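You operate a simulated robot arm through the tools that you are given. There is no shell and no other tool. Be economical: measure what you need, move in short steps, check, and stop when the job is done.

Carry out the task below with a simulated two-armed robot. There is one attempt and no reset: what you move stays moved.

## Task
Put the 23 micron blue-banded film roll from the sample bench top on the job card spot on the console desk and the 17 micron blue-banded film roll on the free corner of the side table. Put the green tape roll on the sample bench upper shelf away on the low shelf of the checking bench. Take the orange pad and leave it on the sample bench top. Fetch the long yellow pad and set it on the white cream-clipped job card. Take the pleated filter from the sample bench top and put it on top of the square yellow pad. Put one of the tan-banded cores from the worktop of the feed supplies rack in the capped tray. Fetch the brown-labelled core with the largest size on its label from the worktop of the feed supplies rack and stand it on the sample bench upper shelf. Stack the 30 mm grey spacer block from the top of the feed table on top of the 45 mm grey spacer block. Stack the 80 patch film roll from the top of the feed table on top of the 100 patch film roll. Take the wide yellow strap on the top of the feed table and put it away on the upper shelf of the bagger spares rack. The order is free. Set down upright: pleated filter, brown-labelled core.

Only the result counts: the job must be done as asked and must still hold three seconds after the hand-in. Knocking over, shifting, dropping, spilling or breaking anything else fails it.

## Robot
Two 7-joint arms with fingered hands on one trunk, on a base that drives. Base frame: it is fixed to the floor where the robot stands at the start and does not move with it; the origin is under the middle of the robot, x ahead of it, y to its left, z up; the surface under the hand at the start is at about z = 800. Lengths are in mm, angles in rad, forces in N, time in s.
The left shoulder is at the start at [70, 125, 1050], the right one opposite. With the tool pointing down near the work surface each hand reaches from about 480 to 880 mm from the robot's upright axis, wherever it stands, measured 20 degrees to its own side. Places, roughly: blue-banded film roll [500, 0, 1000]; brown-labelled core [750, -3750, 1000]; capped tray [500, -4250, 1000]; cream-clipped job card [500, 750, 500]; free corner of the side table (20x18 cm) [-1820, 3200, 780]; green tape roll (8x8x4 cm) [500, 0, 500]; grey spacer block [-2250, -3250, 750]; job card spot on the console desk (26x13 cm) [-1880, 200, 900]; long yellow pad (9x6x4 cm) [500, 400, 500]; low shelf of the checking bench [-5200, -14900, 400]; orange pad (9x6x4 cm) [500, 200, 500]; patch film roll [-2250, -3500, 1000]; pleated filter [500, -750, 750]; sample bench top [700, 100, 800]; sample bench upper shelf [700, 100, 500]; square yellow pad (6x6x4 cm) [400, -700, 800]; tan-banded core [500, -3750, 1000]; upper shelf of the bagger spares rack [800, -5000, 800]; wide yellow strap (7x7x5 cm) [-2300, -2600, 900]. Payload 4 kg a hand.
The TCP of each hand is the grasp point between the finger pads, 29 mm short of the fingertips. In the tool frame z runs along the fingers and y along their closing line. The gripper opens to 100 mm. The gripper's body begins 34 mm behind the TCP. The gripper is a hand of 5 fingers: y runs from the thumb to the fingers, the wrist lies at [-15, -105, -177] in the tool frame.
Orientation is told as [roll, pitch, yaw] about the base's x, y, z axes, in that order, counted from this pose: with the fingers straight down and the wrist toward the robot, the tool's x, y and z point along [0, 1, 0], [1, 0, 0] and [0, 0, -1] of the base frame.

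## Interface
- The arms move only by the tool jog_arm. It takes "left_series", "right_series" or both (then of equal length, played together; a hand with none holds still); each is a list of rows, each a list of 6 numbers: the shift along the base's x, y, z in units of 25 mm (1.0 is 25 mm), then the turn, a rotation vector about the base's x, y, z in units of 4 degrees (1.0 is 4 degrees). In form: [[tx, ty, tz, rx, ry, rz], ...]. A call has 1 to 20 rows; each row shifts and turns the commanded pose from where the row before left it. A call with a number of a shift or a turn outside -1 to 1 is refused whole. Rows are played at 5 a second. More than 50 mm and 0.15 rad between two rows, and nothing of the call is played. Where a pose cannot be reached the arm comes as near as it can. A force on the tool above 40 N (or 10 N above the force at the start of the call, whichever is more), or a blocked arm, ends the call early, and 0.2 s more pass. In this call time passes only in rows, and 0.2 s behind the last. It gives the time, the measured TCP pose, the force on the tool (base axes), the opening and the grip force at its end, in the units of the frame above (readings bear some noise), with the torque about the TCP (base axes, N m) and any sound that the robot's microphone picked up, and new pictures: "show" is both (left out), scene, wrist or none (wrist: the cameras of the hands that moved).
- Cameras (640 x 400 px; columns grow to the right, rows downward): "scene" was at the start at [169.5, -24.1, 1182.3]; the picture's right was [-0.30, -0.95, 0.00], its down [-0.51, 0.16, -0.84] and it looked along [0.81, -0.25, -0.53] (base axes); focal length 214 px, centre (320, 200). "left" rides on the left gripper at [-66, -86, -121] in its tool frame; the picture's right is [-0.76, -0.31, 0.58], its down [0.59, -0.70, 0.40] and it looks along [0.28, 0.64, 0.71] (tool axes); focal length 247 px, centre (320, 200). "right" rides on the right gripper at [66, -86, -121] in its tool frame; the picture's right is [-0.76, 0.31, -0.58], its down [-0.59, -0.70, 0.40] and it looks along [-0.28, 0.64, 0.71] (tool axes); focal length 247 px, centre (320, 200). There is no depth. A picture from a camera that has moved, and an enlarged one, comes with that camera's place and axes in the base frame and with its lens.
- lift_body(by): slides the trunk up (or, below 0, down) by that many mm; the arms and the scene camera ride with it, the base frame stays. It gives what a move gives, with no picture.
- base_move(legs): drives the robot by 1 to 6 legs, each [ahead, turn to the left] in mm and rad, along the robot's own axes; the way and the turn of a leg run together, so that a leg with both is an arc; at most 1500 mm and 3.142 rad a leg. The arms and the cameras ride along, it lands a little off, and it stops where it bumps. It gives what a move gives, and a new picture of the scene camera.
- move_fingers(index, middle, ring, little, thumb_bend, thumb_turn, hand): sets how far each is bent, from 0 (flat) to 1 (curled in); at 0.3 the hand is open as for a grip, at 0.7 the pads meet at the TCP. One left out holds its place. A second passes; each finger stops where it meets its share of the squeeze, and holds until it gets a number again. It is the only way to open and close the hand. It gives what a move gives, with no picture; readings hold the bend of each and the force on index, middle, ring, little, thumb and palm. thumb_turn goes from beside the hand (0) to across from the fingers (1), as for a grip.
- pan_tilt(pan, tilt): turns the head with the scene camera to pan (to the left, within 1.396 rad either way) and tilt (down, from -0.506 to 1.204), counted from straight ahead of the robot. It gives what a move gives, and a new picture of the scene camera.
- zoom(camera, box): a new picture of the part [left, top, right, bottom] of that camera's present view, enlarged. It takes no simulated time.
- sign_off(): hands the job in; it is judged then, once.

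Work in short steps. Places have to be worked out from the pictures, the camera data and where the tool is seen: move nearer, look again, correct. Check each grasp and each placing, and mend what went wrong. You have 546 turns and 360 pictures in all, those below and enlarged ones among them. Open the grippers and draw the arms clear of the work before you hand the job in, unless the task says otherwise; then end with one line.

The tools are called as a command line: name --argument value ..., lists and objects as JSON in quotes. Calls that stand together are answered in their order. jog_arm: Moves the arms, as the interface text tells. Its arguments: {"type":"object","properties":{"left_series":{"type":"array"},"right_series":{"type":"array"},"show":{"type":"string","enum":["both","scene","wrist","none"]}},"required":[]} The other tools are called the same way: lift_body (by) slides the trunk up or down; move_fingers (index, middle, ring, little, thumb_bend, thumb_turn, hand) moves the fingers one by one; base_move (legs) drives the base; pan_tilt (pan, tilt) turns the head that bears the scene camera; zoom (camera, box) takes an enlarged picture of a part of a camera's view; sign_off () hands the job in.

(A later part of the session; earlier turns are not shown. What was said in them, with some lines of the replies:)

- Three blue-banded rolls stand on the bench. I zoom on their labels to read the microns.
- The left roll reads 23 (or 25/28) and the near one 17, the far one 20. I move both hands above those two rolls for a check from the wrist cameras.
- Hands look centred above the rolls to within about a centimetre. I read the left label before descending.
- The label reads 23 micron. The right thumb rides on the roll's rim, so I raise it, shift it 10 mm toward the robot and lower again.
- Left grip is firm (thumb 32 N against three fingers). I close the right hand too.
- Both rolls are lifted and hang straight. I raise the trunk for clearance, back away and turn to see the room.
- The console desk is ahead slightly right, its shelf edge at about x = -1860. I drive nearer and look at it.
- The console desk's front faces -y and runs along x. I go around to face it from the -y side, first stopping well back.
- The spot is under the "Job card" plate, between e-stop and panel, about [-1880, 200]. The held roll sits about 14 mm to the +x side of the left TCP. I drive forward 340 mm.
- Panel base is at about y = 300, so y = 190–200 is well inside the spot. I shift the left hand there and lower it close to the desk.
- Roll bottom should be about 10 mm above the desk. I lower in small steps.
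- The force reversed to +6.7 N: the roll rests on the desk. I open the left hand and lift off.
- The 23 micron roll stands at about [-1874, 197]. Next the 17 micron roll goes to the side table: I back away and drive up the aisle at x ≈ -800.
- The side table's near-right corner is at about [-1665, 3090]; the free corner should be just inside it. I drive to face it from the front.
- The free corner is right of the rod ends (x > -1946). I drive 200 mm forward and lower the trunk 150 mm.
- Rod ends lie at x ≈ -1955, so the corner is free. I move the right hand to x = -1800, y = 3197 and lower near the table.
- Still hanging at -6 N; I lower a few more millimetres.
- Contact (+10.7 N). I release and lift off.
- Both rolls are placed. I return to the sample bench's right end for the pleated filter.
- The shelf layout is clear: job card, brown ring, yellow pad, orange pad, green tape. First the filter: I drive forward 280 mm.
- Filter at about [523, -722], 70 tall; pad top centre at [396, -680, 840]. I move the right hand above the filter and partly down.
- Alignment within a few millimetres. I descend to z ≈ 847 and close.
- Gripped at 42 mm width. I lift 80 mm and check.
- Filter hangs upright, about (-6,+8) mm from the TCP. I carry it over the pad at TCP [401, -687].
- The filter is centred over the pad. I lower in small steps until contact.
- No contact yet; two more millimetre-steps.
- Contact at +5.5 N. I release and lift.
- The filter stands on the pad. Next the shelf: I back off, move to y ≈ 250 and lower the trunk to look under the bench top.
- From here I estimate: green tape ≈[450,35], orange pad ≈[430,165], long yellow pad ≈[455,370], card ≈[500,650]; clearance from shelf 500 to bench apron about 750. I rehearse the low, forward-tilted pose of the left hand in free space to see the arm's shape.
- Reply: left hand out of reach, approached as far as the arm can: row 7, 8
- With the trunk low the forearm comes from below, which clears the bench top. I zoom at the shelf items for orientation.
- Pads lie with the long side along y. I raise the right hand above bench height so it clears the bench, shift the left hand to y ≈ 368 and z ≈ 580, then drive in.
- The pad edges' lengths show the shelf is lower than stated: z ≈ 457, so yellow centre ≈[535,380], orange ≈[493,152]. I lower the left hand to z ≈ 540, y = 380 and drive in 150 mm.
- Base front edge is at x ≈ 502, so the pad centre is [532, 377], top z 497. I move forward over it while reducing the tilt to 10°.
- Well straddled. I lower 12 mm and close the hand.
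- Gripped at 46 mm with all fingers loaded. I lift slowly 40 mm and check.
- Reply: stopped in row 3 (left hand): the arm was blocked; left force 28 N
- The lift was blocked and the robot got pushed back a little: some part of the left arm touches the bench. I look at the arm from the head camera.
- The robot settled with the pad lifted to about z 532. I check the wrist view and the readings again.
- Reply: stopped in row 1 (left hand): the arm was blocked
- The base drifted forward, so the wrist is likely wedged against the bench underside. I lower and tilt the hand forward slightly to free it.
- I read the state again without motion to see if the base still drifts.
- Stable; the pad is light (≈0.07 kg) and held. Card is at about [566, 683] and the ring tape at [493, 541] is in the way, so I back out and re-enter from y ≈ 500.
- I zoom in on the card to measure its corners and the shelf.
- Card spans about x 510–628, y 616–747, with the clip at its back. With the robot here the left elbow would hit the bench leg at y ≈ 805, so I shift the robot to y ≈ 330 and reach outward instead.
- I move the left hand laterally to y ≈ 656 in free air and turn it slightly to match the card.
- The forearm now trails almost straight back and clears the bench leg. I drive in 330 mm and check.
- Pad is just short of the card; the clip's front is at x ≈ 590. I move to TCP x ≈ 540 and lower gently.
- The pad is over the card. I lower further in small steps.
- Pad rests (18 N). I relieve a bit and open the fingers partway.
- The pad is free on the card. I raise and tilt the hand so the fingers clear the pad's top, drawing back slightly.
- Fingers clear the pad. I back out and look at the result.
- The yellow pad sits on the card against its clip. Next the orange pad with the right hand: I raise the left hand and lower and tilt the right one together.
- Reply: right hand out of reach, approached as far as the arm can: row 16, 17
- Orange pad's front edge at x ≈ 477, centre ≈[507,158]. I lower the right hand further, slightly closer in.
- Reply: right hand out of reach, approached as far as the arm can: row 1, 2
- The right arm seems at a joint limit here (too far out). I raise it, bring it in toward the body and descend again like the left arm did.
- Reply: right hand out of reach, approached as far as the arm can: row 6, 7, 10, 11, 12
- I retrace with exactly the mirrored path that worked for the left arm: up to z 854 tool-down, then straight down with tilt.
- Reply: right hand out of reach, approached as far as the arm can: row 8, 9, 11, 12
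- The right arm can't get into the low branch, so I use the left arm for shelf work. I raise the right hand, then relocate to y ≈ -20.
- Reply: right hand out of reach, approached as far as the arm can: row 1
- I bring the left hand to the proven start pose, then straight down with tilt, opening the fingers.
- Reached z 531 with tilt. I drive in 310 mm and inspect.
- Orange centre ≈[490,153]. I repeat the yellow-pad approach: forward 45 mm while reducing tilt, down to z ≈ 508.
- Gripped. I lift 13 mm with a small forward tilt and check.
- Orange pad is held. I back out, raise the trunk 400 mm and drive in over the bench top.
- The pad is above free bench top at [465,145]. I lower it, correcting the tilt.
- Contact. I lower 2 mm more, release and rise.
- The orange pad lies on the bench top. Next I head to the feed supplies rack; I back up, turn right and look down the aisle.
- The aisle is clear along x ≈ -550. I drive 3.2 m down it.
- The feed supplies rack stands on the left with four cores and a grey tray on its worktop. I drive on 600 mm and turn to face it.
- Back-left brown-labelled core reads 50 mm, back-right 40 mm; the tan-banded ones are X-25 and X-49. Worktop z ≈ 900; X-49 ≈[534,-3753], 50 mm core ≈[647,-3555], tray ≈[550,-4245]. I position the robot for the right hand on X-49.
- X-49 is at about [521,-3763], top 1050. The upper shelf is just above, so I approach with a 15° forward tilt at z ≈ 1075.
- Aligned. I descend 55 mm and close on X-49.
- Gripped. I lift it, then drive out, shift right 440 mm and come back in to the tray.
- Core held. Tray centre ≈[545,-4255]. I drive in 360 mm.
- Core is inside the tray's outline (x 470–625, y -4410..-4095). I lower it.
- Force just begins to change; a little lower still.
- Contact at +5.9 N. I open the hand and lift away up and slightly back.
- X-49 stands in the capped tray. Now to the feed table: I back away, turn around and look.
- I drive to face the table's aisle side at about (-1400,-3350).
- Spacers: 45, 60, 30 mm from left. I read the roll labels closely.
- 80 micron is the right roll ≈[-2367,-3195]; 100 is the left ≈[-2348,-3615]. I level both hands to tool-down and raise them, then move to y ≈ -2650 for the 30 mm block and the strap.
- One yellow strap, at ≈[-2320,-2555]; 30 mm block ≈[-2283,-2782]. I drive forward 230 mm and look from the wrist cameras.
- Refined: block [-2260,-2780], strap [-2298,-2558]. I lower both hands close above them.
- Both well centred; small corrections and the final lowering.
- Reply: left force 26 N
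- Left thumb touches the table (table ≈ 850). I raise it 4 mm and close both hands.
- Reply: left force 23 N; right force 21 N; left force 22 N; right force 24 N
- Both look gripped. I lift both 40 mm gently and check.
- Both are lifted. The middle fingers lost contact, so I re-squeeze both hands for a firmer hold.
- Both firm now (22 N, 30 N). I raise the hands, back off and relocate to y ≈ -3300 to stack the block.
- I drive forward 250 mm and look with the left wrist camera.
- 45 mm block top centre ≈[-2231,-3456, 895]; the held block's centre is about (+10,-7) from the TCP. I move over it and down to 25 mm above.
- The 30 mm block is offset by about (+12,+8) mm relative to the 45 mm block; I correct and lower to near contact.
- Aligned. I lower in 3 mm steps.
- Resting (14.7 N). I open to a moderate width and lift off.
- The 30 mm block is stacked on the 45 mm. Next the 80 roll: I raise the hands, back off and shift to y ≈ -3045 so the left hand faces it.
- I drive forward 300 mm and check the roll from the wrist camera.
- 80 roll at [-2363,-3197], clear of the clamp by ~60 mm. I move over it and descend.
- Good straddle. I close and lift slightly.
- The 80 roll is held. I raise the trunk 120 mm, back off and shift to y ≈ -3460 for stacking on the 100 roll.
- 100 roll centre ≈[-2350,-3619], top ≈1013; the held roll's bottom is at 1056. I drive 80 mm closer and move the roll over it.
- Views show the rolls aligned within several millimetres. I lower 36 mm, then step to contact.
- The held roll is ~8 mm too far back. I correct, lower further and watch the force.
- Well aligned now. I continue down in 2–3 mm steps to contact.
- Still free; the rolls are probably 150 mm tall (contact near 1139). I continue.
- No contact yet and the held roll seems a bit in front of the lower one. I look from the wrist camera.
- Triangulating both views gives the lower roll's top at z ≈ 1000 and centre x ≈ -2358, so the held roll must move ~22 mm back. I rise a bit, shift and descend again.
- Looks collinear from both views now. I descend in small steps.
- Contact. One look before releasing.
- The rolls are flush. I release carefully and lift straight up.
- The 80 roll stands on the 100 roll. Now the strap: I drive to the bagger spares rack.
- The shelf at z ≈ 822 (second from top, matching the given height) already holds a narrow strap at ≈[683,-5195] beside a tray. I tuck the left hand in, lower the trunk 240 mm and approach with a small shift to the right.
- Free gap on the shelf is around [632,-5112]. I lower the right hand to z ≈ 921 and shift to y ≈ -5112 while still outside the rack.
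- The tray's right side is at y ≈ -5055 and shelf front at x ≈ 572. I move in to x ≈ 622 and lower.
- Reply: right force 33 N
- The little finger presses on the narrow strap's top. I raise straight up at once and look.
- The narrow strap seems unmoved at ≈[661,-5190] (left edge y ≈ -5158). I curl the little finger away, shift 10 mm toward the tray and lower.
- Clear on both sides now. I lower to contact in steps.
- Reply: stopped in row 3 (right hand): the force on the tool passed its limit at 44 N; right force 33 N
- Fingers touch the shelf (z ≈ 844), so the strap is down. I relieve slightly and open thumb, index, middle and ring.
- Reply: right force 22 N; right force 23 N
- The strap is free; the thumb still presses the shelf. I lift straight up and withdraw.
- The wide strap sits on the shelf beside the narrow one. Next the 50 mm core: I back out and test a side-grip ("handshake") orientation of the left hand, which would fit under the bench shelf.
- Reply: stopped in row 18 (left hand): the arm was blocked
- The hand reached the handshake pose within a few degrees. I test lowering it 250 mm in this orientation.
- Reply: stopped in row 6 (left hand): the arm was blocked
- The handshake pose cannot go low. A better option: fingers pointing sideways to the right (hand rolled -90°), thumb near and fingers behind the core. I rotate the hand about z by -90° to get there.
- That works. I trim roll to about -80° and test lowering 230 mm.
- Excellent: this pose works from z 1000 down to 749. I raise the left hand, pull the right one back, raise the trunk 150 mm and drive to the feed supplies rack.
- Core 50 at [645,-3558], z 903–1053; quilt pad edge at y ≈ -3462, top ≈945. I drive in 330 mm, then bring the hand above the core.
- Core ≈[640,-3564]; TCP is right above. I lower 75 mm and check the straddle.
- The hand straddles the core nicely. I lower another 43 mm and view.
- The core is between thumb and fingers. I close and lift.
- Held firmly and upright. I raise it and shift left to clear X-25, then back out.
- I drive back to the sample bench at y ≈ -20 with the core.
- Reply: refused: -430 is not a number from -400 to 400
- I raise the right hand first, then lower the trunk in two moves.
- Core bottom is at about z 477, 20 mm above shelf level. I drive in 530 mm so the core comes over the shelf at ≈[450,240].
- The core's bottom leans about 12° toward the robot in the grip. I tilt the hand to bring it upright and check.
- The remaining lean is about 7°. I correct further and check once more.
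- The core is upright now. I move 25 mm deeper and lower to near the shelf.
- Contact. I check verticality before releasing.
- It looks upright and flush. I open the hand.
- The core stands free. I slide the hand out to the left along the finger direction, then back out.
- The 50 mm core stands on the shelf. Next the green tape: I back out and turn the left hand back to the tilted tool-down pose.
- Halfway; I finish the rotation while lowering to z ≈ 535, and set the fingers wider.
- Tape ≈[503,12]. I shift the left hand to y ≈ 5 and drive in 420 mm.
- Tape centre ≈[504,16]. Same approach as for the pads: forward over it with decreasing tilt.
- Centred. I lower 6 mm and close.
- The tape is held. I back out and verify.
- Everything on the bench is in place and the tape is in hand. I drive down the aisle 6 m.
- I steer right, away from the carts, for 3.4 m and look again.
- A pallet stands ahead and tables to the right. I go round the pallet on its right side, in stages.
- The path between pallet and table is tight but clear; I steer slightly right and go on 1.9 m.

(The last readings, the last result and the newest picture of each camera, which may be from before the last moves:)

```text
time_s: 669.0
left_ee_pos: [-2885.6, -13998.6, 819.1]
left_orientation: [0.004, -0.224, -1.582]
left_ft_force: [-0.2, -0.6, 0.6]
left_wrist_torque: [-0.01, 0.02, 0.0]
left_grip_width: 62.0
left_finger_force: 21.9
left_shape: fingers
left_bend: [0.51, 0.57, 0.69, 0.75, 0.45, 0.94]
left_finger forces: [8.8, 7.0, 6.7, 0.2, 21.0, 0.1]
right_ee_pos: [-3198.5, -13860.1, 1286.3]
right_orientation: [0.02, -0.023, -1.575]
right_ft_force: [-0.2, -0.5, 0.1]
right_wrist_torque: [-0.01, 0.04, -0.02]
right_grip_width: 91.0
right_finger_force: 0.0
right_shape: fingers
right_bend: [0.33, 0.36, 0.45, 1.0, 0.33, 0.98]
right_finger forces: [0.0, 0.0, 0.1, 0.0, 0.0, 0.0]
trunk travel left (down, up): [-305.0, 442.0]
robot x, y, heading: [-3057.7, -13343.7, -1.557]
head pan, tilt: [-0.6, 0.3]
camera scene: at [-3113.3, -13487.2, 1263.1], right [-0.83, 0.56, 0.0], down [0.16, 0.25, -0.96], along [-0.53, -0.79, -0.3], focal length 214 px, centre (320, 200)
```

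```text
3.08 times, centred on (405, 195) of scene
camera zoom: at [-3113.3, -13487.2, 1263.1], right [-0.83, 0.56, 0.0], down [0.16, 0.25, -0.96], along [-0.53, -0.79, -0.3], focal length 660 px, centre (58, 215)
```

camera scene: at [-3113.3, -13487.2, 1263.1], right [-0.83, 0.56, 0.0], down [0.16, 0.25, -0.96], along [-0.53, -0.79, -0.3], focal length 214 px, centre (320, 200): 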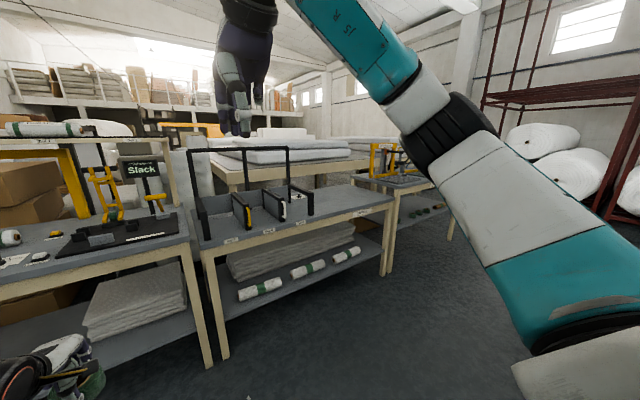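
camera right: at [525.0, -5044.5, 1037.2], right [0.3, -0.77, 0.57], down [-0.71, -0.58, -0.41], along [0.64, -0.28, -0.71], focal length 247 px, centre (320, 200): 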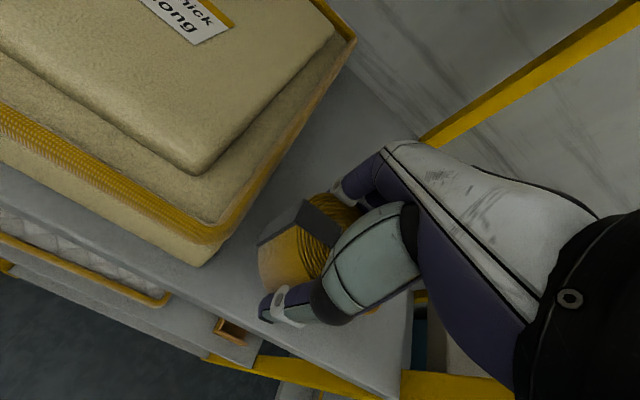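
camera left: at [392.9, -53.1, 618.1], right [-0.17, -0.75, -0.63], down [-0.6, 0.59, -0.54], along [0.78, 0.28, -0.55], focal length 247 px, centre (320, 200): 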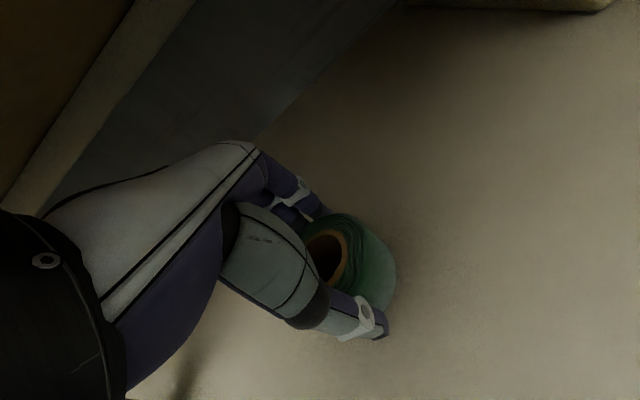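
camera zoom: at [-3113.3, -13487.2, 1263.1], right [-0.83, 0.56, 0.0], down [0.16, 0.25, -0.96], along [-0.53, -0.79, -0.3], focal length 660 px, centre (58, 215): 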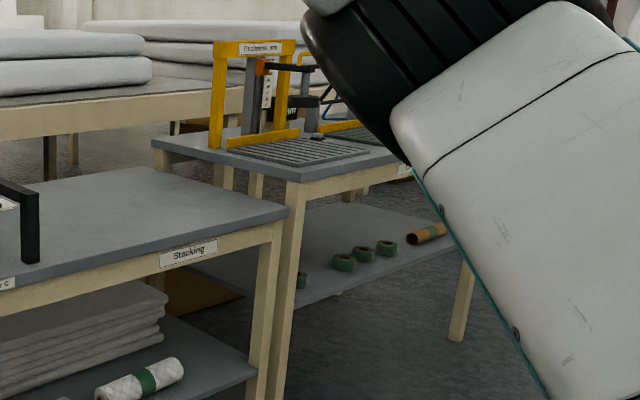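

The checking bench is the grey one at x ≈ -5300 with green tapes on its low shelf. I drive round the table corner toward it carefully.

base_move --legs '[[0, -0.785], [620, 0], [0, -0.64], [700, 0]]'

pan_tilt --pan 0.3 --tilt 0.35

```text
time_s: 679.9
left_ee_pos: [-4814.3, -14180.5, 818.8]
left_orientation: [0.001, -0.222, -2.998]
left_ft_force: [-0.2, 0.0, -0.1]
left_wrist_torque: [0.05, -0.01, 0.0]
left_grip_width: 61.7
left_finger_force: 21.5
left_shape: fingers
left_bend: [0.51, 0.57, 0.69, 0.75, 0.45, 0.94]
left_finger forces: [8.6, 6.8, 6.7, 0.2, 20.2, 0.0]
right_ee_pos: [-4726.2, -13850.8, 1285.9]
right_orientation: [0.019, -0.024, -2.99]
right_ft_force: [0.4, 0.1, 0.2]
right_wrist_torque: [0.02, 0.02, 0.02]
right_grip_width: 91.2
right_finger_force: 0.0
right_shape: fingers
right_bend: [0.33, 0.36, 0.45, 1.0, 0.33, 0.98]
right_finger forces: [0.1, 0.0, 0.0, 0.0, 0.1, 0.0]
trunk travel left (down, up): [-305.0, 442.0]
robot x, y, heading: [-4193.4, -13906.4, -2.977]
head pan, tilt: [-0.6, 0.3]
camera scene: at [-4347.5, -13876.0, 1263.0], right [0.42, 0.91, 0.0], down [0.27, -0.12, -0.96], along [-0.87, 0.4, -0.3], focal length 214 px, centre (320, 200)
```

scene: 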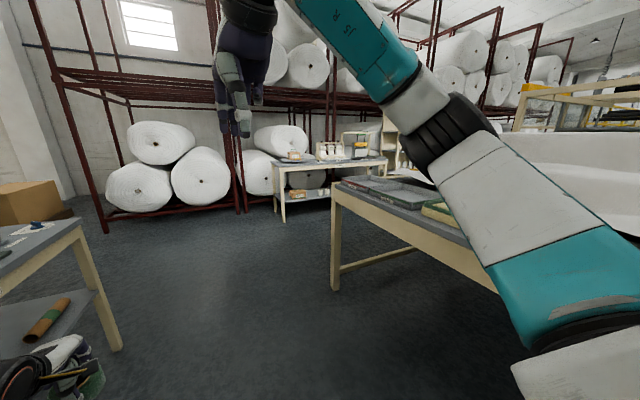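

```text
time_s: 681.1
left_ee_pos: [-4814.3, -14181.9, 818.3]
left_orientation: [0.001, -0.223, -2.998]
left_ft_force: [-0.4, 0.0, -1.2]
left_wrist_torque: [0.02, -0.02, -0.02]
left_grip_width: 61.6
left_finger_force: 21.4
left_shape: fingers
left_bend: [0.51, 0.57, 0.69, 0.75, 0.45, 0.94]
left_finger forces: [8.7, 6.8, 6.7, 0.3, 20.2, 0.0]
right_ee_pos: [-4725.2, -13850.2, 1287.4]
right_orientation: [0.019, -0.021, -2.989]
right_ft_force: [-0.1, 0.4, -1.2]
right_wrist_torque: [0.02, 0.02, 0.0]
right_grip_width: 91.0
right_finger_force: 0.0
right_shape: fingers
right_bend: [0.33, 0.36, 0.45, 1.0, 0.33, 0.98]
right_finger forces: [0.1, 0.0, 0.1, 0.0, 0.1, 0.1]
trunk travel left (down, up): [-305.0, 442.0]
robot x, y, heading: [-4197.1, -13908.2, -2.976]
head pan, tilt: [0.3, 0.351]
camera scene: at [-4345.7, -13957.0, 1258.4], right [-0.45, 0.89, 0.0], down [0.31, 0.15, -0.94], along [-0.84, -0.42, -0.34], focal length 214 px, centre (320, 200)
```

scene: 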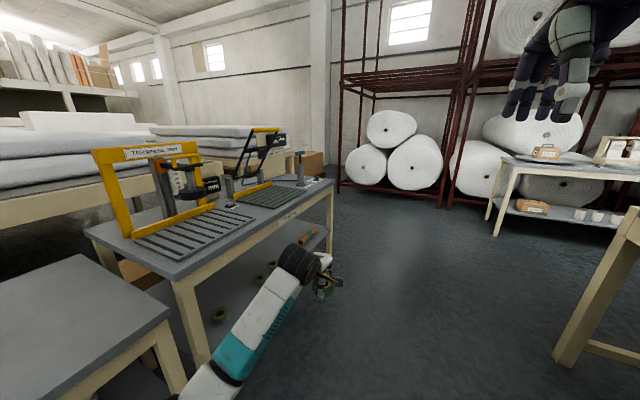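

Free spots on the low shelf: around x ≈ -5430. I drive to face it at (-5610,-13780).

base_move --legs '[[0, -0.256], [1419, 0], [0, 1.66]]'

lift_body --by -300

pan_tilt --pan 0.15 --tilt 0.4

```text
time_s: 693.1
left_ee_pos: [-5418.7, -14439.3, 819.0]
left_orientation: [0.002, -0.223, -1.596]
left_ft_force: [-0.3, 0.0, -0.7]
left_wrist_torque: [0.0, 0.01, 0.0]
left_grip_width: 61.1
left_finger_force: 20.2
left_shape: fingers
left_bend: [0.51, 0.58, 0.69, 0.75, 0.45, 0.94]
left_finger forces: [8.2, 6.5, 6.6, 0.2, 19.3, 0.0]
right_ee_pos: [-5730.4, -14297.6, 1286.9]
right_orientation: [0.019, -0.023, -1.587]
right_ft_force: [0.1, 0.7, -0.5]
right_wrist_torque: [-0.03, 0.0, 0.0]
right_grip_width: 91.4
right_finger_force: 0.0
right_shape: fingers
right_bend: [0.33, 0.36, 0.45, 1.0, 0.33, 0.98]
right_finger forces: [0.0, 0.1, 0.0, 0.1, 0.0, 0.0]
trunk travel left (down, up): [-305.0, 442.0]
robot x, y, heading: [-5585.1, -13782.5, -1.573]
head pan, tilt: [0.3, 0.351]
camera scene: at [-5559.4, -13937.3, 1258.4], right [-0.96, -0.29, 0.0], down [-0.1, 0.33, -0.94], along [0.28, -0.9, -0.34], focal length 214 px, centre (320, 200)
```

scene: 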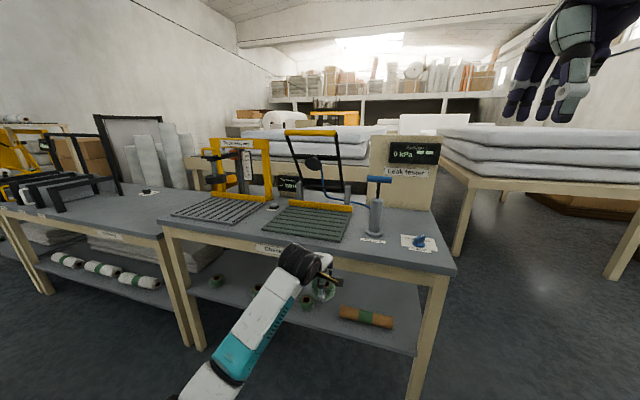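

```text
time_s: 696.1
left_ee_pos: [-5417.6, -14441.0, 518.2]
left_orientation: [0.002, -0.223, -1.595]
left_ft_force: [-0.3, -1.0, -0.8]
left_wrist_torque: [0.01, -0.04, -0.01]
left_grip_width: 60.9
left_finger_force: 20.5
left_shape: fingers
left_bend: [0.51, 0.58, 0.69, 0.75, 0.45, 0.94]
left_finger forces: [8.2, 6.4, 6.6, 0.0, 19.4, 0.1]
right_ee_pos: [-5729.6, -14296.7, 987.1]
right_orientation: [0.018, -0.025, -1.587]
right_ft_force: [0.2, 0.2, 0.3]
right_wrist_torque: [0.01, 0.04, -0.02]
right_grip_width: 91.2
right_finger_force: 0.1
right_shape: fingers
right_bend: [0.33, 0.36, 0.45, 1.0, 0.33, 0.98]
right_finger forces: [0.0, 0.0, 0.0, 0.0, 0.0, 0.0]
trunk travel left (down, up): [-5.0, 742.0]
robot x, y, heading: [-5589.6, -13780.1, -1.574]
head pan, tilt: [0.3, 0.351]
```

```text
time_s: 696.8
left_ee_pos: [-5419.0, -14440.4, 519.4]
left_orientation: [0.001, -0.225, -1.594]
left_ft_force: [0.0, -0.3, -0.6]
left_wrist_torque: [0.01, 0.0, 0.0]
left_grip_width: 60.9
left_finger_force: 20.4
left_shape: fingers
left_bend: [0.51, 0.58, 0.69, 0.75, 0.45, 0.94]
left_finger forces: [8.1, 6.5, 6.7, 0.2, 19.5, 0.0]
right_ee_pos: [-5728.9, -14297.8, 987.1]
right_orientation: [0.017, -0.023, -1.588]
right_ft_force: [0.0, 0.4, -0.8]
right_wrist_torque: [0.02, 0.02, 0.02]
right_grip_width: 91.7
right_finger_force: 0.0
right_shape: fingers
right_bend: [0.33, 0.36, 0.45, 1.0, 0.33, 0.98]
right_finger forces: [0.1, 0.0, 0.1, 0.1, 0.1, 0.1]
trunk travel left (down, up): [-5.0, 742.0]
robot x, y, heading: [-5585.6, -13783.6, -1.575]
head pan, tilt: [0.15, 0.4]
camera scene: at [-5573.3, -14062.4, 938.3], right [-0.99, -0.15, 0.0], down [-0.06, 0.39, -0.92], along [0.14, -0.91, -0.39], focal length 214 px, centre (320, 200)
```

scene: 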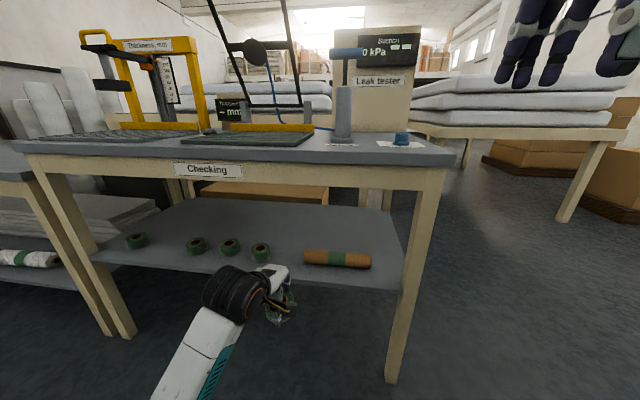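

The bench is labelled "Checking"; its low shelf holds four tapes and a tube, with free room behind them. I test lowering the left hand to shelf height in free space.

jog_arm --left_series '[[0, 0, -0.5, 0, 0, 0], [0, 0, -0.5, 0, 0, 0], [0, 0, -0.5, 0, 0, 0], [0, 0, -0.5, 0, 0, 0], [0, 0, -0.3, 0, 0, 0]]' --show "none"

```text
time_s: 698.0
left_ee_pos: [-5418.3, -14440.5, 461.0]
left_orientation: [0.001, -0.224, -1.594]
left_ft_force: [0.1, -0.1, -0.7]
left_wrist_torque: [0.01, 0.04, -0.02]
left_grip_width: 61.1
left_finger_force: 19.8
left_shape: fingers
left_bend: [0.51, 0.58, 0.69, 0.75, 0.45, 0.94]
left_finger forces: [8.2, 6.6, 6.6, 0.0, 19.5, 0.0]
right_ee_pos: [-5730.6, -14297.5, 987.3]
right_orientation: [0.019, -0.023, -1.587]
right_ft_force: [0.6, -0.7, -1.2]
right_wrist_torque: [0.05, -0.02, 0.0]
right_grip_width: 91.4
right_finger_force: 0.1
right_shape: fingers
right_bend: [0.33, 0.36, 0.45, 1.0, 0.33, 0.98]
right_finger forces: [0.1, 0.0, 0.1, 0.0, 0.2, 0.0]
trunk travel left (down, up): [-5.0, 742.0]
robot x, y, heading: [-5585.4, -13782.9, -1.575]
head pan, tilt: [0.15, 0.4]
```

Reachable. I raise it to z ≈ 530, shift to x ≈ -5340, move the right hand outward, and drive in 400 mm.

jog_arm --left_series '[[0.6, 0, 0.7, 0, 0, 0], [0.6, 0, 0.7, 0, 0, 0], [0.6, 0, 0.7, 0, 0, 0], [0.6, 0, 0.6, 0, 0, 0], [0.6, 0, 0, 0, 0, 0]]' --right_series '[[-0.8, 0, 0, 0, 0, 0], [-0.8, 0, 0, 0, 0, 0], [-0.8, 0, 0, 0, 0, 0], [-0.8, 0, 0, 0, 0, 0], [-0.8, 0, 0, 0, 0, 0]]' --show "none"

base_move --legs '[[270, 0]]'

zoom --camera "left" --box '[0, 0, 640, 400]'

```text
time_s: 699.2
left_ee_pos: [-5343.2, -14440.9, 527.0]
left_orientation: [0.003, -0.224, -1.595]
left_ft_force: [0.3, -0.3, -0.5]
left_wrist_torque: [0.0, 0.02, -0.01]
left_grip_width: 61.1
left_finger_force: 20.2
left_shape: fingers
left_bend: [0.51, 0.58, 0.7, 0.75, 0.45, 0.94]
left_finger forces: [8.2, 6.5, 6.7, 0.0, 19.4, 0.0]
right_ee_pos: [-5829.5, -14296.9, 987.0]
right_orientation: [0.02, -0.023, -1.587]
right_ft_force: [0.2, -0.5, -0.1]
right_wrist_torque: [0.01, 0.0, -0.01]
right_grip_width: 91.4
right_finger_force: 0.2
right_shape: fingers
right_bend: [0.33, 0.36, 0.45, 1.0, 0.33, 0.98]
right_finger forces: [0.0, 0.0, 0.0, 0.0, 0.1, 0.0]
trunk travel left (down, up): [-5.0, 742.0]
robot x, y, heading: [-5588.4, -13781.3, -1.573]
head pan, tilt: [0.15, 0.4]
```

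```text
time_s: 701.1
left_ee_pos: [-5347.5, -14715.0, 527.8]
left_orientation: [0.002, -0.222, -1.6]
left_ft_force: [0.3, 0.2, -0.6]
left_wrist_torque: [-0.02, 0.01, 0.01]
left_grip_width: 61.0
left_finger_force: 19.9
left_shape: fingers
left_bend: [0.51, 0.58, 0.7, 0.75, 0.45, 0.94]
left_finger forces: [8.2, 6.5, 6.8, 0.1, 19.5, 0.0]
right_ee_pos: [-5832.9, -14566.7, 986.8]
right_orientation: [0.021, -0.023, -1.592]
right_ft_force: [-0.4, 0.6, -0.1]
right_wrist_torque: [-0.01, 0.01, -0.01]
right_grip_width: 91.3
right_finger_force: 0.0
right_shape: fingers
right_bend: [0.33, 0.36, 0.45, 1.0, 0.33, 0.98]
right_finger forces: [0.0, 0.0, 0.1, 0.0, 0.1, 0.0]
trunk travel left (down, up): [-5.0, 742.0]
robot x, y, heading: [-5586.0, -14056.2, -1.581]
head pan, tilt: [0.15, 0.4]
camera scene: at [-5575.7, -14334.4, 938.2], right [-0.99, -0.14, 0.0], down [-0.06, 0.39, -0.92], along [0.13, -0.91, -0.39], focal length 214 px, centre (320, 200)
```

scene: 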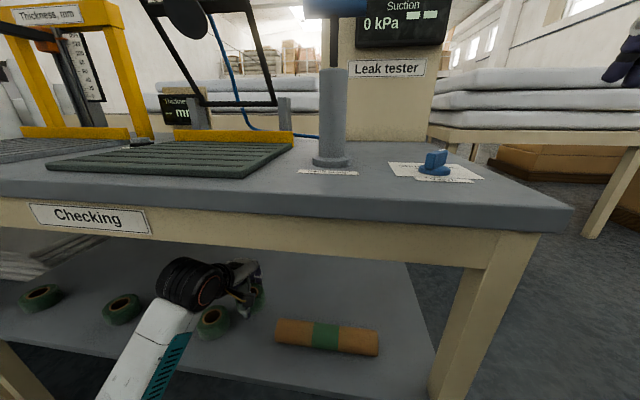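

```text
1.00 times, centred on (320, 200) of left (not enlarged: the box is as wide or as high as the picture)
camera zoom: at [-5411.4, -14602.0, 628.5], right [-0.75, 0.19, -0.63], down [0.61, 0.58, -0.54], along [0.26, -0.79, -0.55], focal length 247 px, centre (320, 200)
```

zoom: 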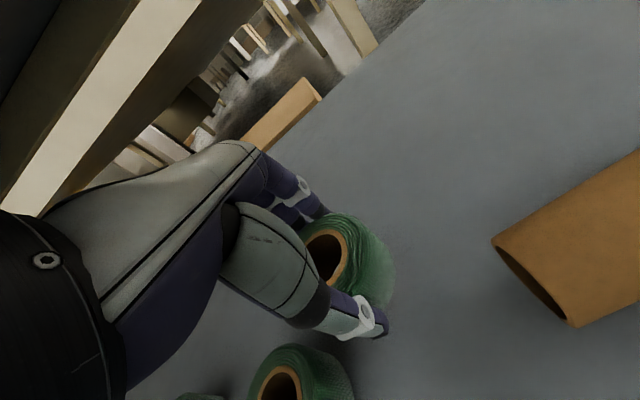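

Held tape passes between tape 4 (x ≈ -5249) and the tube (x ≤ -5440). I lower a little and drive 110 mm deeper.

jog_arm --left_series '[[0, 0, -0.6, 0, 0, 0]]' --show "none"

base_move --legs '[[110, 0]]'

jog_arm --left_series '[[0, 0, -0.6, 0, 0.0, 0], [0, 0, -0.5, 0, 0, 0]]' --show "wrist"

```text
time_s: 701.5
left_ee_pos: [-5347.4, -14714.3, 513.8]
left_orientation: [0.003, -0.223, -1.598]
left_ft_force: [0.3, 0.2, -1.8]
left_wrist_torque: [0.0, 0.03, -0.03]
left_grip_width: 60.8
left_finger_force: 20.7
left_shape: fingers
left_bend: [0.51, 0.58, 0.7, 0.75, 0.45, 0.94]
left_finger forces: [8.2, 6.5, 6.6, 0.1, 19.5, 0.0]
right_ee_pos: [-5834.6, -14567.9, 986.7]
right_orientation: [0.018, -0.024, -1.592]
right_ft_force: [0.2, 0.3, 0.3]
right_wrist_torque: [-0.01, 0.01, 0.02]
right_grip_width: 91.1
right_finger_force: 0.1
right_shape: fingers
right_bend: [0.33, 0.36, 0.45, 1.0, 0.33, 0.98]
right_finger forces: [0.0, 0.0, 0.1, 0.0, 0.1, 0.0]
trunk travel left (down, up): [-5.0, 742.0]
robot x, y, heading: [-5588.2, -14048.2, -1.579]
head pan, tilt: [0.15, 0.4]
```

```text
time_s: 702.7
left_ee_pos: [-5347.2, -14823.4, 512.7]
left_orientation: [0.002, -0.222, -1.595]
left_ft_force: [-0.7, 0.0, -0.4]
left_wrist_torque: [-0.03, 0.01, 0.0]
left_grip_width: 61.0
left_finger_force: 20.4
left_shape: fingers
left_bend: [0.51, 0.58, 0.7, 0.75, 0.45, 0.94]
left_finger forces: [8.2, 6.5, 6.7, 0.1, 19.5, 0.1]
right_ee_pos: [-5833.2, -14677.1, 985.7]
right_orientation: [0.019, -0.023, -1.589]
right_ft_force: [0.1, -0.4, -0.1]
right_wrist_torque: [-0.06, 0.03, 0.01]
right_grip_width: 91.4
right_finger_force: 0.1
right_shape: fingers
right_bend: [0.33, 0.36, 0.45, 1.0, 0.33, 0.98]
right_finger forces: [0.0, 0.0, 0.1, 0.0, 0.1, 0.0]
trunk travel left (down, up): [-5.0, 742.0]
robot x, y, heading: [-5591.0, -14165.1, -1.578]
head pan, tilt: [0.15, 0.4]
camera scene: at [-5575.8, -14443.6, 938.2], right [-0.99, -0.15, 0.0], down [-0.06, 0.39, -0.92], along [0.13, -0.91, -0.39], focal length 214 px, centre (320, 200)
```

scene: 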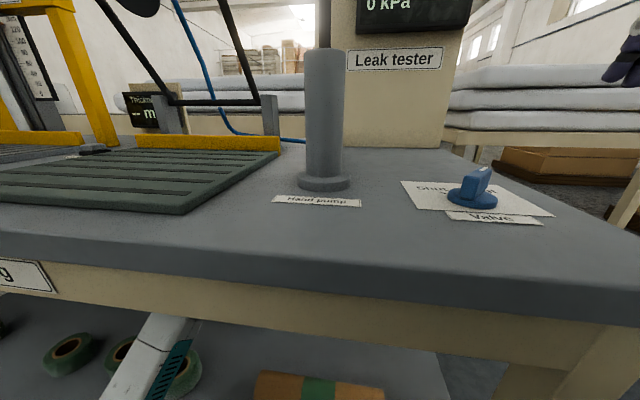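

```text
time_s: 703.3
left_ee_pos: [-5348.4, -14823.6, 494.1]
left_orientation: [0.003, -0.24, -1.598]
left_ft_force: [2.5, -0.5, 29.0]
left_wrist_torque: [1.34, 0.07, -0.1]
left_grip_width: 62.4
left_finger_force: 28.3
left_shape: fingers
left_bend: [0.51, 0.58, 0.7, 0.75, 0.45, 0.94]
left_finger forces: [10.1, 6.8, 7.4, 0.8, 31.7, 0.1]
right_ee_pos: [-5833.9, -14675.2, 988.3]
right_orientation: [0.019, -0.026, -1.59]
right_ft_force: [0.1, -0.4, -0.5]
right_wrist_torque: [0.0, -0.04, 0.0]
right_grip_width: 91.2
right_finger_force: 0.0
right_shape: fingers
right_bend: [0.33, 0.36, 0.45, 1.0, 0.33, 0.98]
right_finger forces: [0.1, 0.1, 0.0, 0.0, 0.1, 0.0]
trunk travel left (down, up): [-5.0, 742.0]
robot x, y, heading: [-5589.0, -14162.1, -1.577]
head pan, tilt: [0.15, 0.4]
camera left: at [-5411.3, -14710.8, 591.6], right [-0.75, 0.18, -0.64], down [0.61, 0.57, -0.55], along [0.27, -0.8, -0.54], focal length 247 px, centre (320, 200)
```

left: 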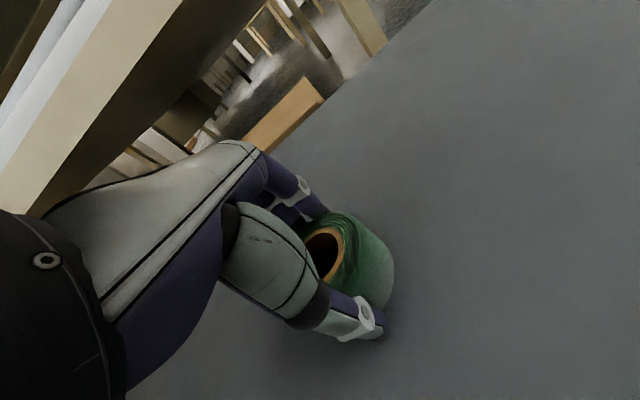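

Contact on the shelf (29 N). I relieve 3 mm and release.

jog_arm --left_series '[[0, 0, 0.25, 0, 0, 0]]' --show "none"

move_fingers --hand "left" --index 0.22 --middle 0.22 --ring 0.22 --little 0.3 --thumb_bend 0.22

jog_arm --left_series '[[0, 0.2, 0.4, 0.7, 0, 0], [0, 0.2, 0.4, 0.7, 0, 0], [0, 0.2, 0.4, 0.7, 0, 0]]' --show "wrist"

```text
time_s: 703.7
left_ee_pos: [-5347.6, -14822.3, 493.1]
left_orientation: [0.001, -0.225, -1.597]
left_ft_force: [3.3, -6.9, 18.8]
left_wrist_torque: [0.51, 0.05, -0.09]
left_grip_width: 62.2
left_finger_force: 24.7
left_shape: fingers
left_bend: [0.5, 0.57, 0.7, 0.75, 0.46, 0.94]
left_finger forces: [11.9, 7.8, 8.1, 0.8, 20.3, 0.1]
right_ee_pos: [-5834.9, -14676.3, 985.9]
right_orientation: [0.019, -0.024, -1.59]
right_ft_force: [0.1, -0.1, 0.9]
right_wrist_torque: [-0.02, 0.02, 0.03]
right_grip_width: 91.4
right_finger_force: 0.0
right_shape: fingers
right_bend: [0.33, 0.36, 0.45, 1.0, 0.33, 0.98]
right_finger forces: [0.0, 0.0, 0.1, 0.0, 0.0, 0.0]
trunk travel left (down, up): [-5.0, 742.0]
robot x, y, heading: [-5586.4, -14162.8, -1.578]
head pan, tilt: [0.15, 0.4]
```

```text
time_s: 704.7
left_ee_pos: [-5349.0, -14822.6, 490.9]
left_orientation: [0.004, -0.222, -1.597]
left_ft_force: [-4.4, -3.0, 12.0]
left_wrist_torque: [0.53, 0.14, 0.22]
left_grip_width: 107.7
left_finger_force: 5.6
left_shape: fingers
left_bend: [0.22, 0.22, 0.22, 0.3, 0.26, 0.95]
left_finger forces: [0.0, 0.0, 0.1, 0.0, 11.7, 0.0]
right_ee_pos: [-5833.8, -14677.1, 986.2]
right_orientation: [0.018, -0.023, -1.591]
right_ft_force: [-0.7, -0.1, -0.5]
right_wrist_torque: [0.02, -0.02, -0.02]
right_grip_width: 91.5
right_finger_force: 0.1
right_shape: fingers
right_bend: [0.33, 0.36, 0.45, 1.0, 0.33, 0.98]
right_finger forces: [0.0, 0.0, 0.1, 0.0, 0.0, 0.0]
trunk travel left (down, up): [-5.0, 742.0]
robot x, y, heading: [-5586.6, -14164.4, -1.579]
head pan, tilt: [0.15, 0.4]
```

```text
time_s: 705.5
left_ee_pos: [-5346.6, -14806.4, 522.2]
left_orientation: [-0.002, -0.075, -1.598]
left_ft_force: [-0.7, 0.0, 0.1]
left_wrist_torque: [0.04, -0.02, 0.0]
left_grip_width: 112.8
left_finger_force: 0.1
left_shape: fingers
left_bend: [0.22, 0.22, 0.22, 0.3, 0.22, 0.97]
left_finger forces: [0.0, 0.0, 0.0, 0.0, 0.0, 0.0]
right_ee_pos: [-5833.7, -14677.4, 986.7]
right_orientation: [0.02, -0.022, -1.589]
right_ft_force: [0.3, -0.3, 0.3]
right_wrist_torque: [-0.01, 0.01, 0.04]
right_grip_width: 91.5
right_finger_force: 0.0
right_shape: fingers
right_bend: [0.33, 0.36, 0.45, 1.0, 0.33, 0.98]
right_finger forces: [0.0, 0.0, 0.1, 0.0, 0.1, 0.1]
trunk travel left (down, up): [-5.0, 742.0]
robot x, y, heading: [-5584.6, -14160.9, -1.576]
head pan, tilt: [0.15, 0.4]
camera left: at [-5410.1, -14711.6, 637.2], right [-0.75, 0.28, -0.6], down [0.61, 0.66, -0.45], along [0.26, -0.7, -0.66], focal length 247 px, centre (320, 200)
```

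left: 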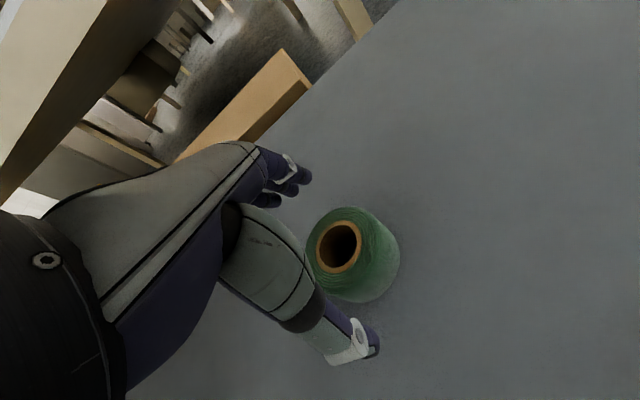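

The tape is free on the shelf. I tilt forward and rise so the fingers clear it, then back out.

jog_arm --left_series '[[0, 0, 0, -1, 0, 0], [0, 0, 0.1, -1, 0, 0], [0, 0, 0.2, -1, 0, 0], [0, 0, 0.2, -1, 0, 0]]' --show "none"

base_move --legs '[[-380, 0]]'

zoom --camera "scene" --box '[100, 180, 420, 320]'

```text
time_s: 706.5
left_ee_pos: [-5347.3, -14809.2, 534.3]
left_orientation: [0.007, -0.357, -1.599]
left_ft_force: [0.0, 0.3, -0.2]
left_wrist_torque: [0.0, 0.02, -0.02]
left_grip_width: 112.7
left_finger_force: 0.0
left_shape: fingers
left_bend: [0.22, 0.22, 0.22, 0.3, 0.22, 0.97]
left_finger forces: [0.0, 0.1, 0.0, 0.1, 0.0, 0.0]
right_ee_pos: [-5833.8, -14678.4, 986.5]
right_orientation: [0.019, -0.024, -1.59]
right_ft_force: [0.4, 0.4, 0.1]
right_wrist_torque: [0.04, -0.01, 0.01]
right_grip_width: 91.1
right_finger_force: 0.0
right_shape: fingers
right_bend: [0.33, 0.36, 0.45, 1.0, 0.33, 0.98]
right_finger forces: [0.1, 0.0, 0.1, 0.0, 0.0, 0.1]
trunk travel left (down, up): [-5.0, 742.0]
robot x, y, heading: [-5587.6, -14163.8, -1.577]
head pan, tilt: [0.15, 0.4]
```

```text
time_s: 708.9
left_ee_pos: [-5345.5, -14425.0, 533.5]
left_orientation: [0.007, -0.356, -1.599]
left_ft_force: [0.0, 0.0, -0.1]
left_wrist_torque: [0.0, 0.03, 0.01]
left_grip_width: 112.5
left_finger_force: 0.1
left_shape: fingers
left_bend: [0.22, 0.22, 0.22, 0.3, 0.22, 0.97]
left_finger forces: [0.0, 0.0, 0.1, 0.0, 0.0, 0.0]
right_ee_pos: [-5831.5, -14294.9, 985.9]
right_orientation: [0.019, -0.025, -1.589]
right_ft_force: [0.3, -0.4, 0.3]
right_wrist_torque: [0.0, 0.0, -0.04]
right_grip_width: 91.4
right_finger_force: 0.2
right_shape: fingers
right_bend: [0.33, 0.36, 0.45, 1.0, 0.33, 0.98]
right_finger forces: [0.1, 0.0, 0.1, 0.0, 0.0, 0.0]
trunk travel left (down, up): [-5.0, 742.0]
robot x, y, heading: [-5583.2, -13778.8, -1.571]
head pan, tilt: [0.15, 0.4]
camera scene: at [-5574.0, -14060.3, 938.2], right [-0.99, -0.15, 0.0], down [-0.06, 0.39, -0.92], along [0.13, -0.91, -0.39], focal length 214 px, centre (320, 200)
```

scene: 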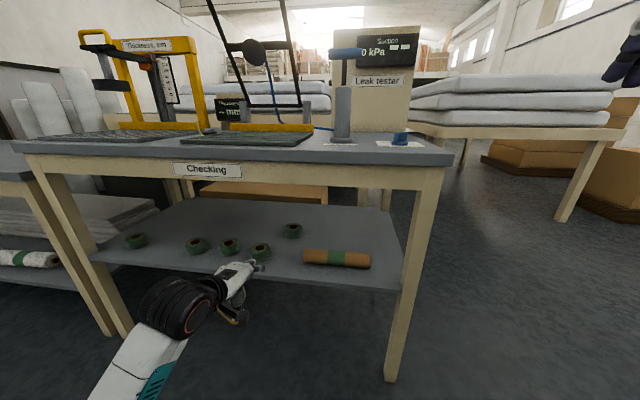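

```text
2.00 times, centred on (260, 250) of scene
camera zoom: at [-5574.0, -14060.3, 938.2], right [-0.99, -0.15, 0.0], down [-0.06, 0.39, -0.92], along [0.13, -0.91, -0.39], focal length 429 px, centre (440, 100)
```

zoom: 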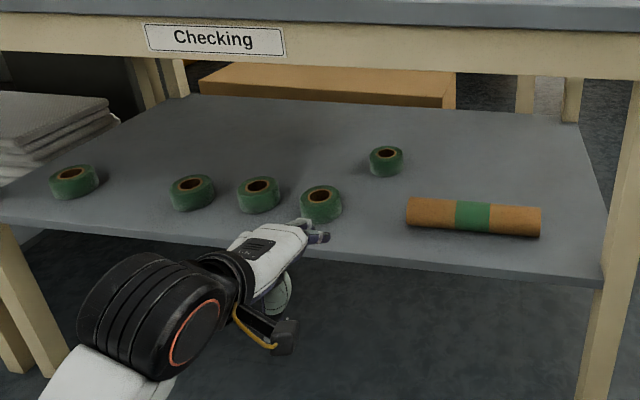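

The tape lies on the low shelf and the other tapes and tube are undisturbed. I open the right hand fully and hand in.

move_fingers --hand "right" --index 0.3 --middle 0.3 --ring 0.3 --little 0.3 --thumb_bend 0.3

sign_off

```text
time_s: 709.9
left_ee_pos: [-5345.2, -14424.9, 533.9]
left_orientation: [0.004, -0.355, -1.598]
left_ft_force: [0.0, -0.2, 0.6]
left_wrist_torque: [-0.01, -0.02, 0.0]
left_grip_width: 112.2
left_finger_force: 0.0
left_shape: fingers
left_bend: [0.22, 0.22, 0.22, 0.3, 0.22, 0.97]
left_finger forces: [0.0, 0.0, 0.1, 0.1, 0.0, 0.1]
right_ee_pos: [-5831.4, -14293.4, 986.4]
right_orientation: [0.018, -0.022, -1.588]
right_ft_force: [-0.2, 0.8, 0.4]
right_wrist_torque: [0.03, 0.02, -0.02]
right_grip_width: 98.3
right_finger_force: 0.1
right_shape: fingers
right_bend: [0.3, 0.3, 0.3, 0.3, 0.3, 0.98]
right_finger forces: [0.0, 0.1, 0.0, 0.0, 0.0, 0.0]
trunk travel left (down, up): [-5.0, 742.0]
robot x, y, heading: [-5590.1, -13778.9, -1.579]
head pan, tilt: [0.15, 0.4]
```

```text
The job is handed in.
```

I placed every item the task names and handed the job in; the result was not shown to me. The strap went on the rack shelf nearest the height you gave (about 840 mm), not the top one, and the little finger pressed briefly on the narrow strap beside it, which looked unmoved afterwards.
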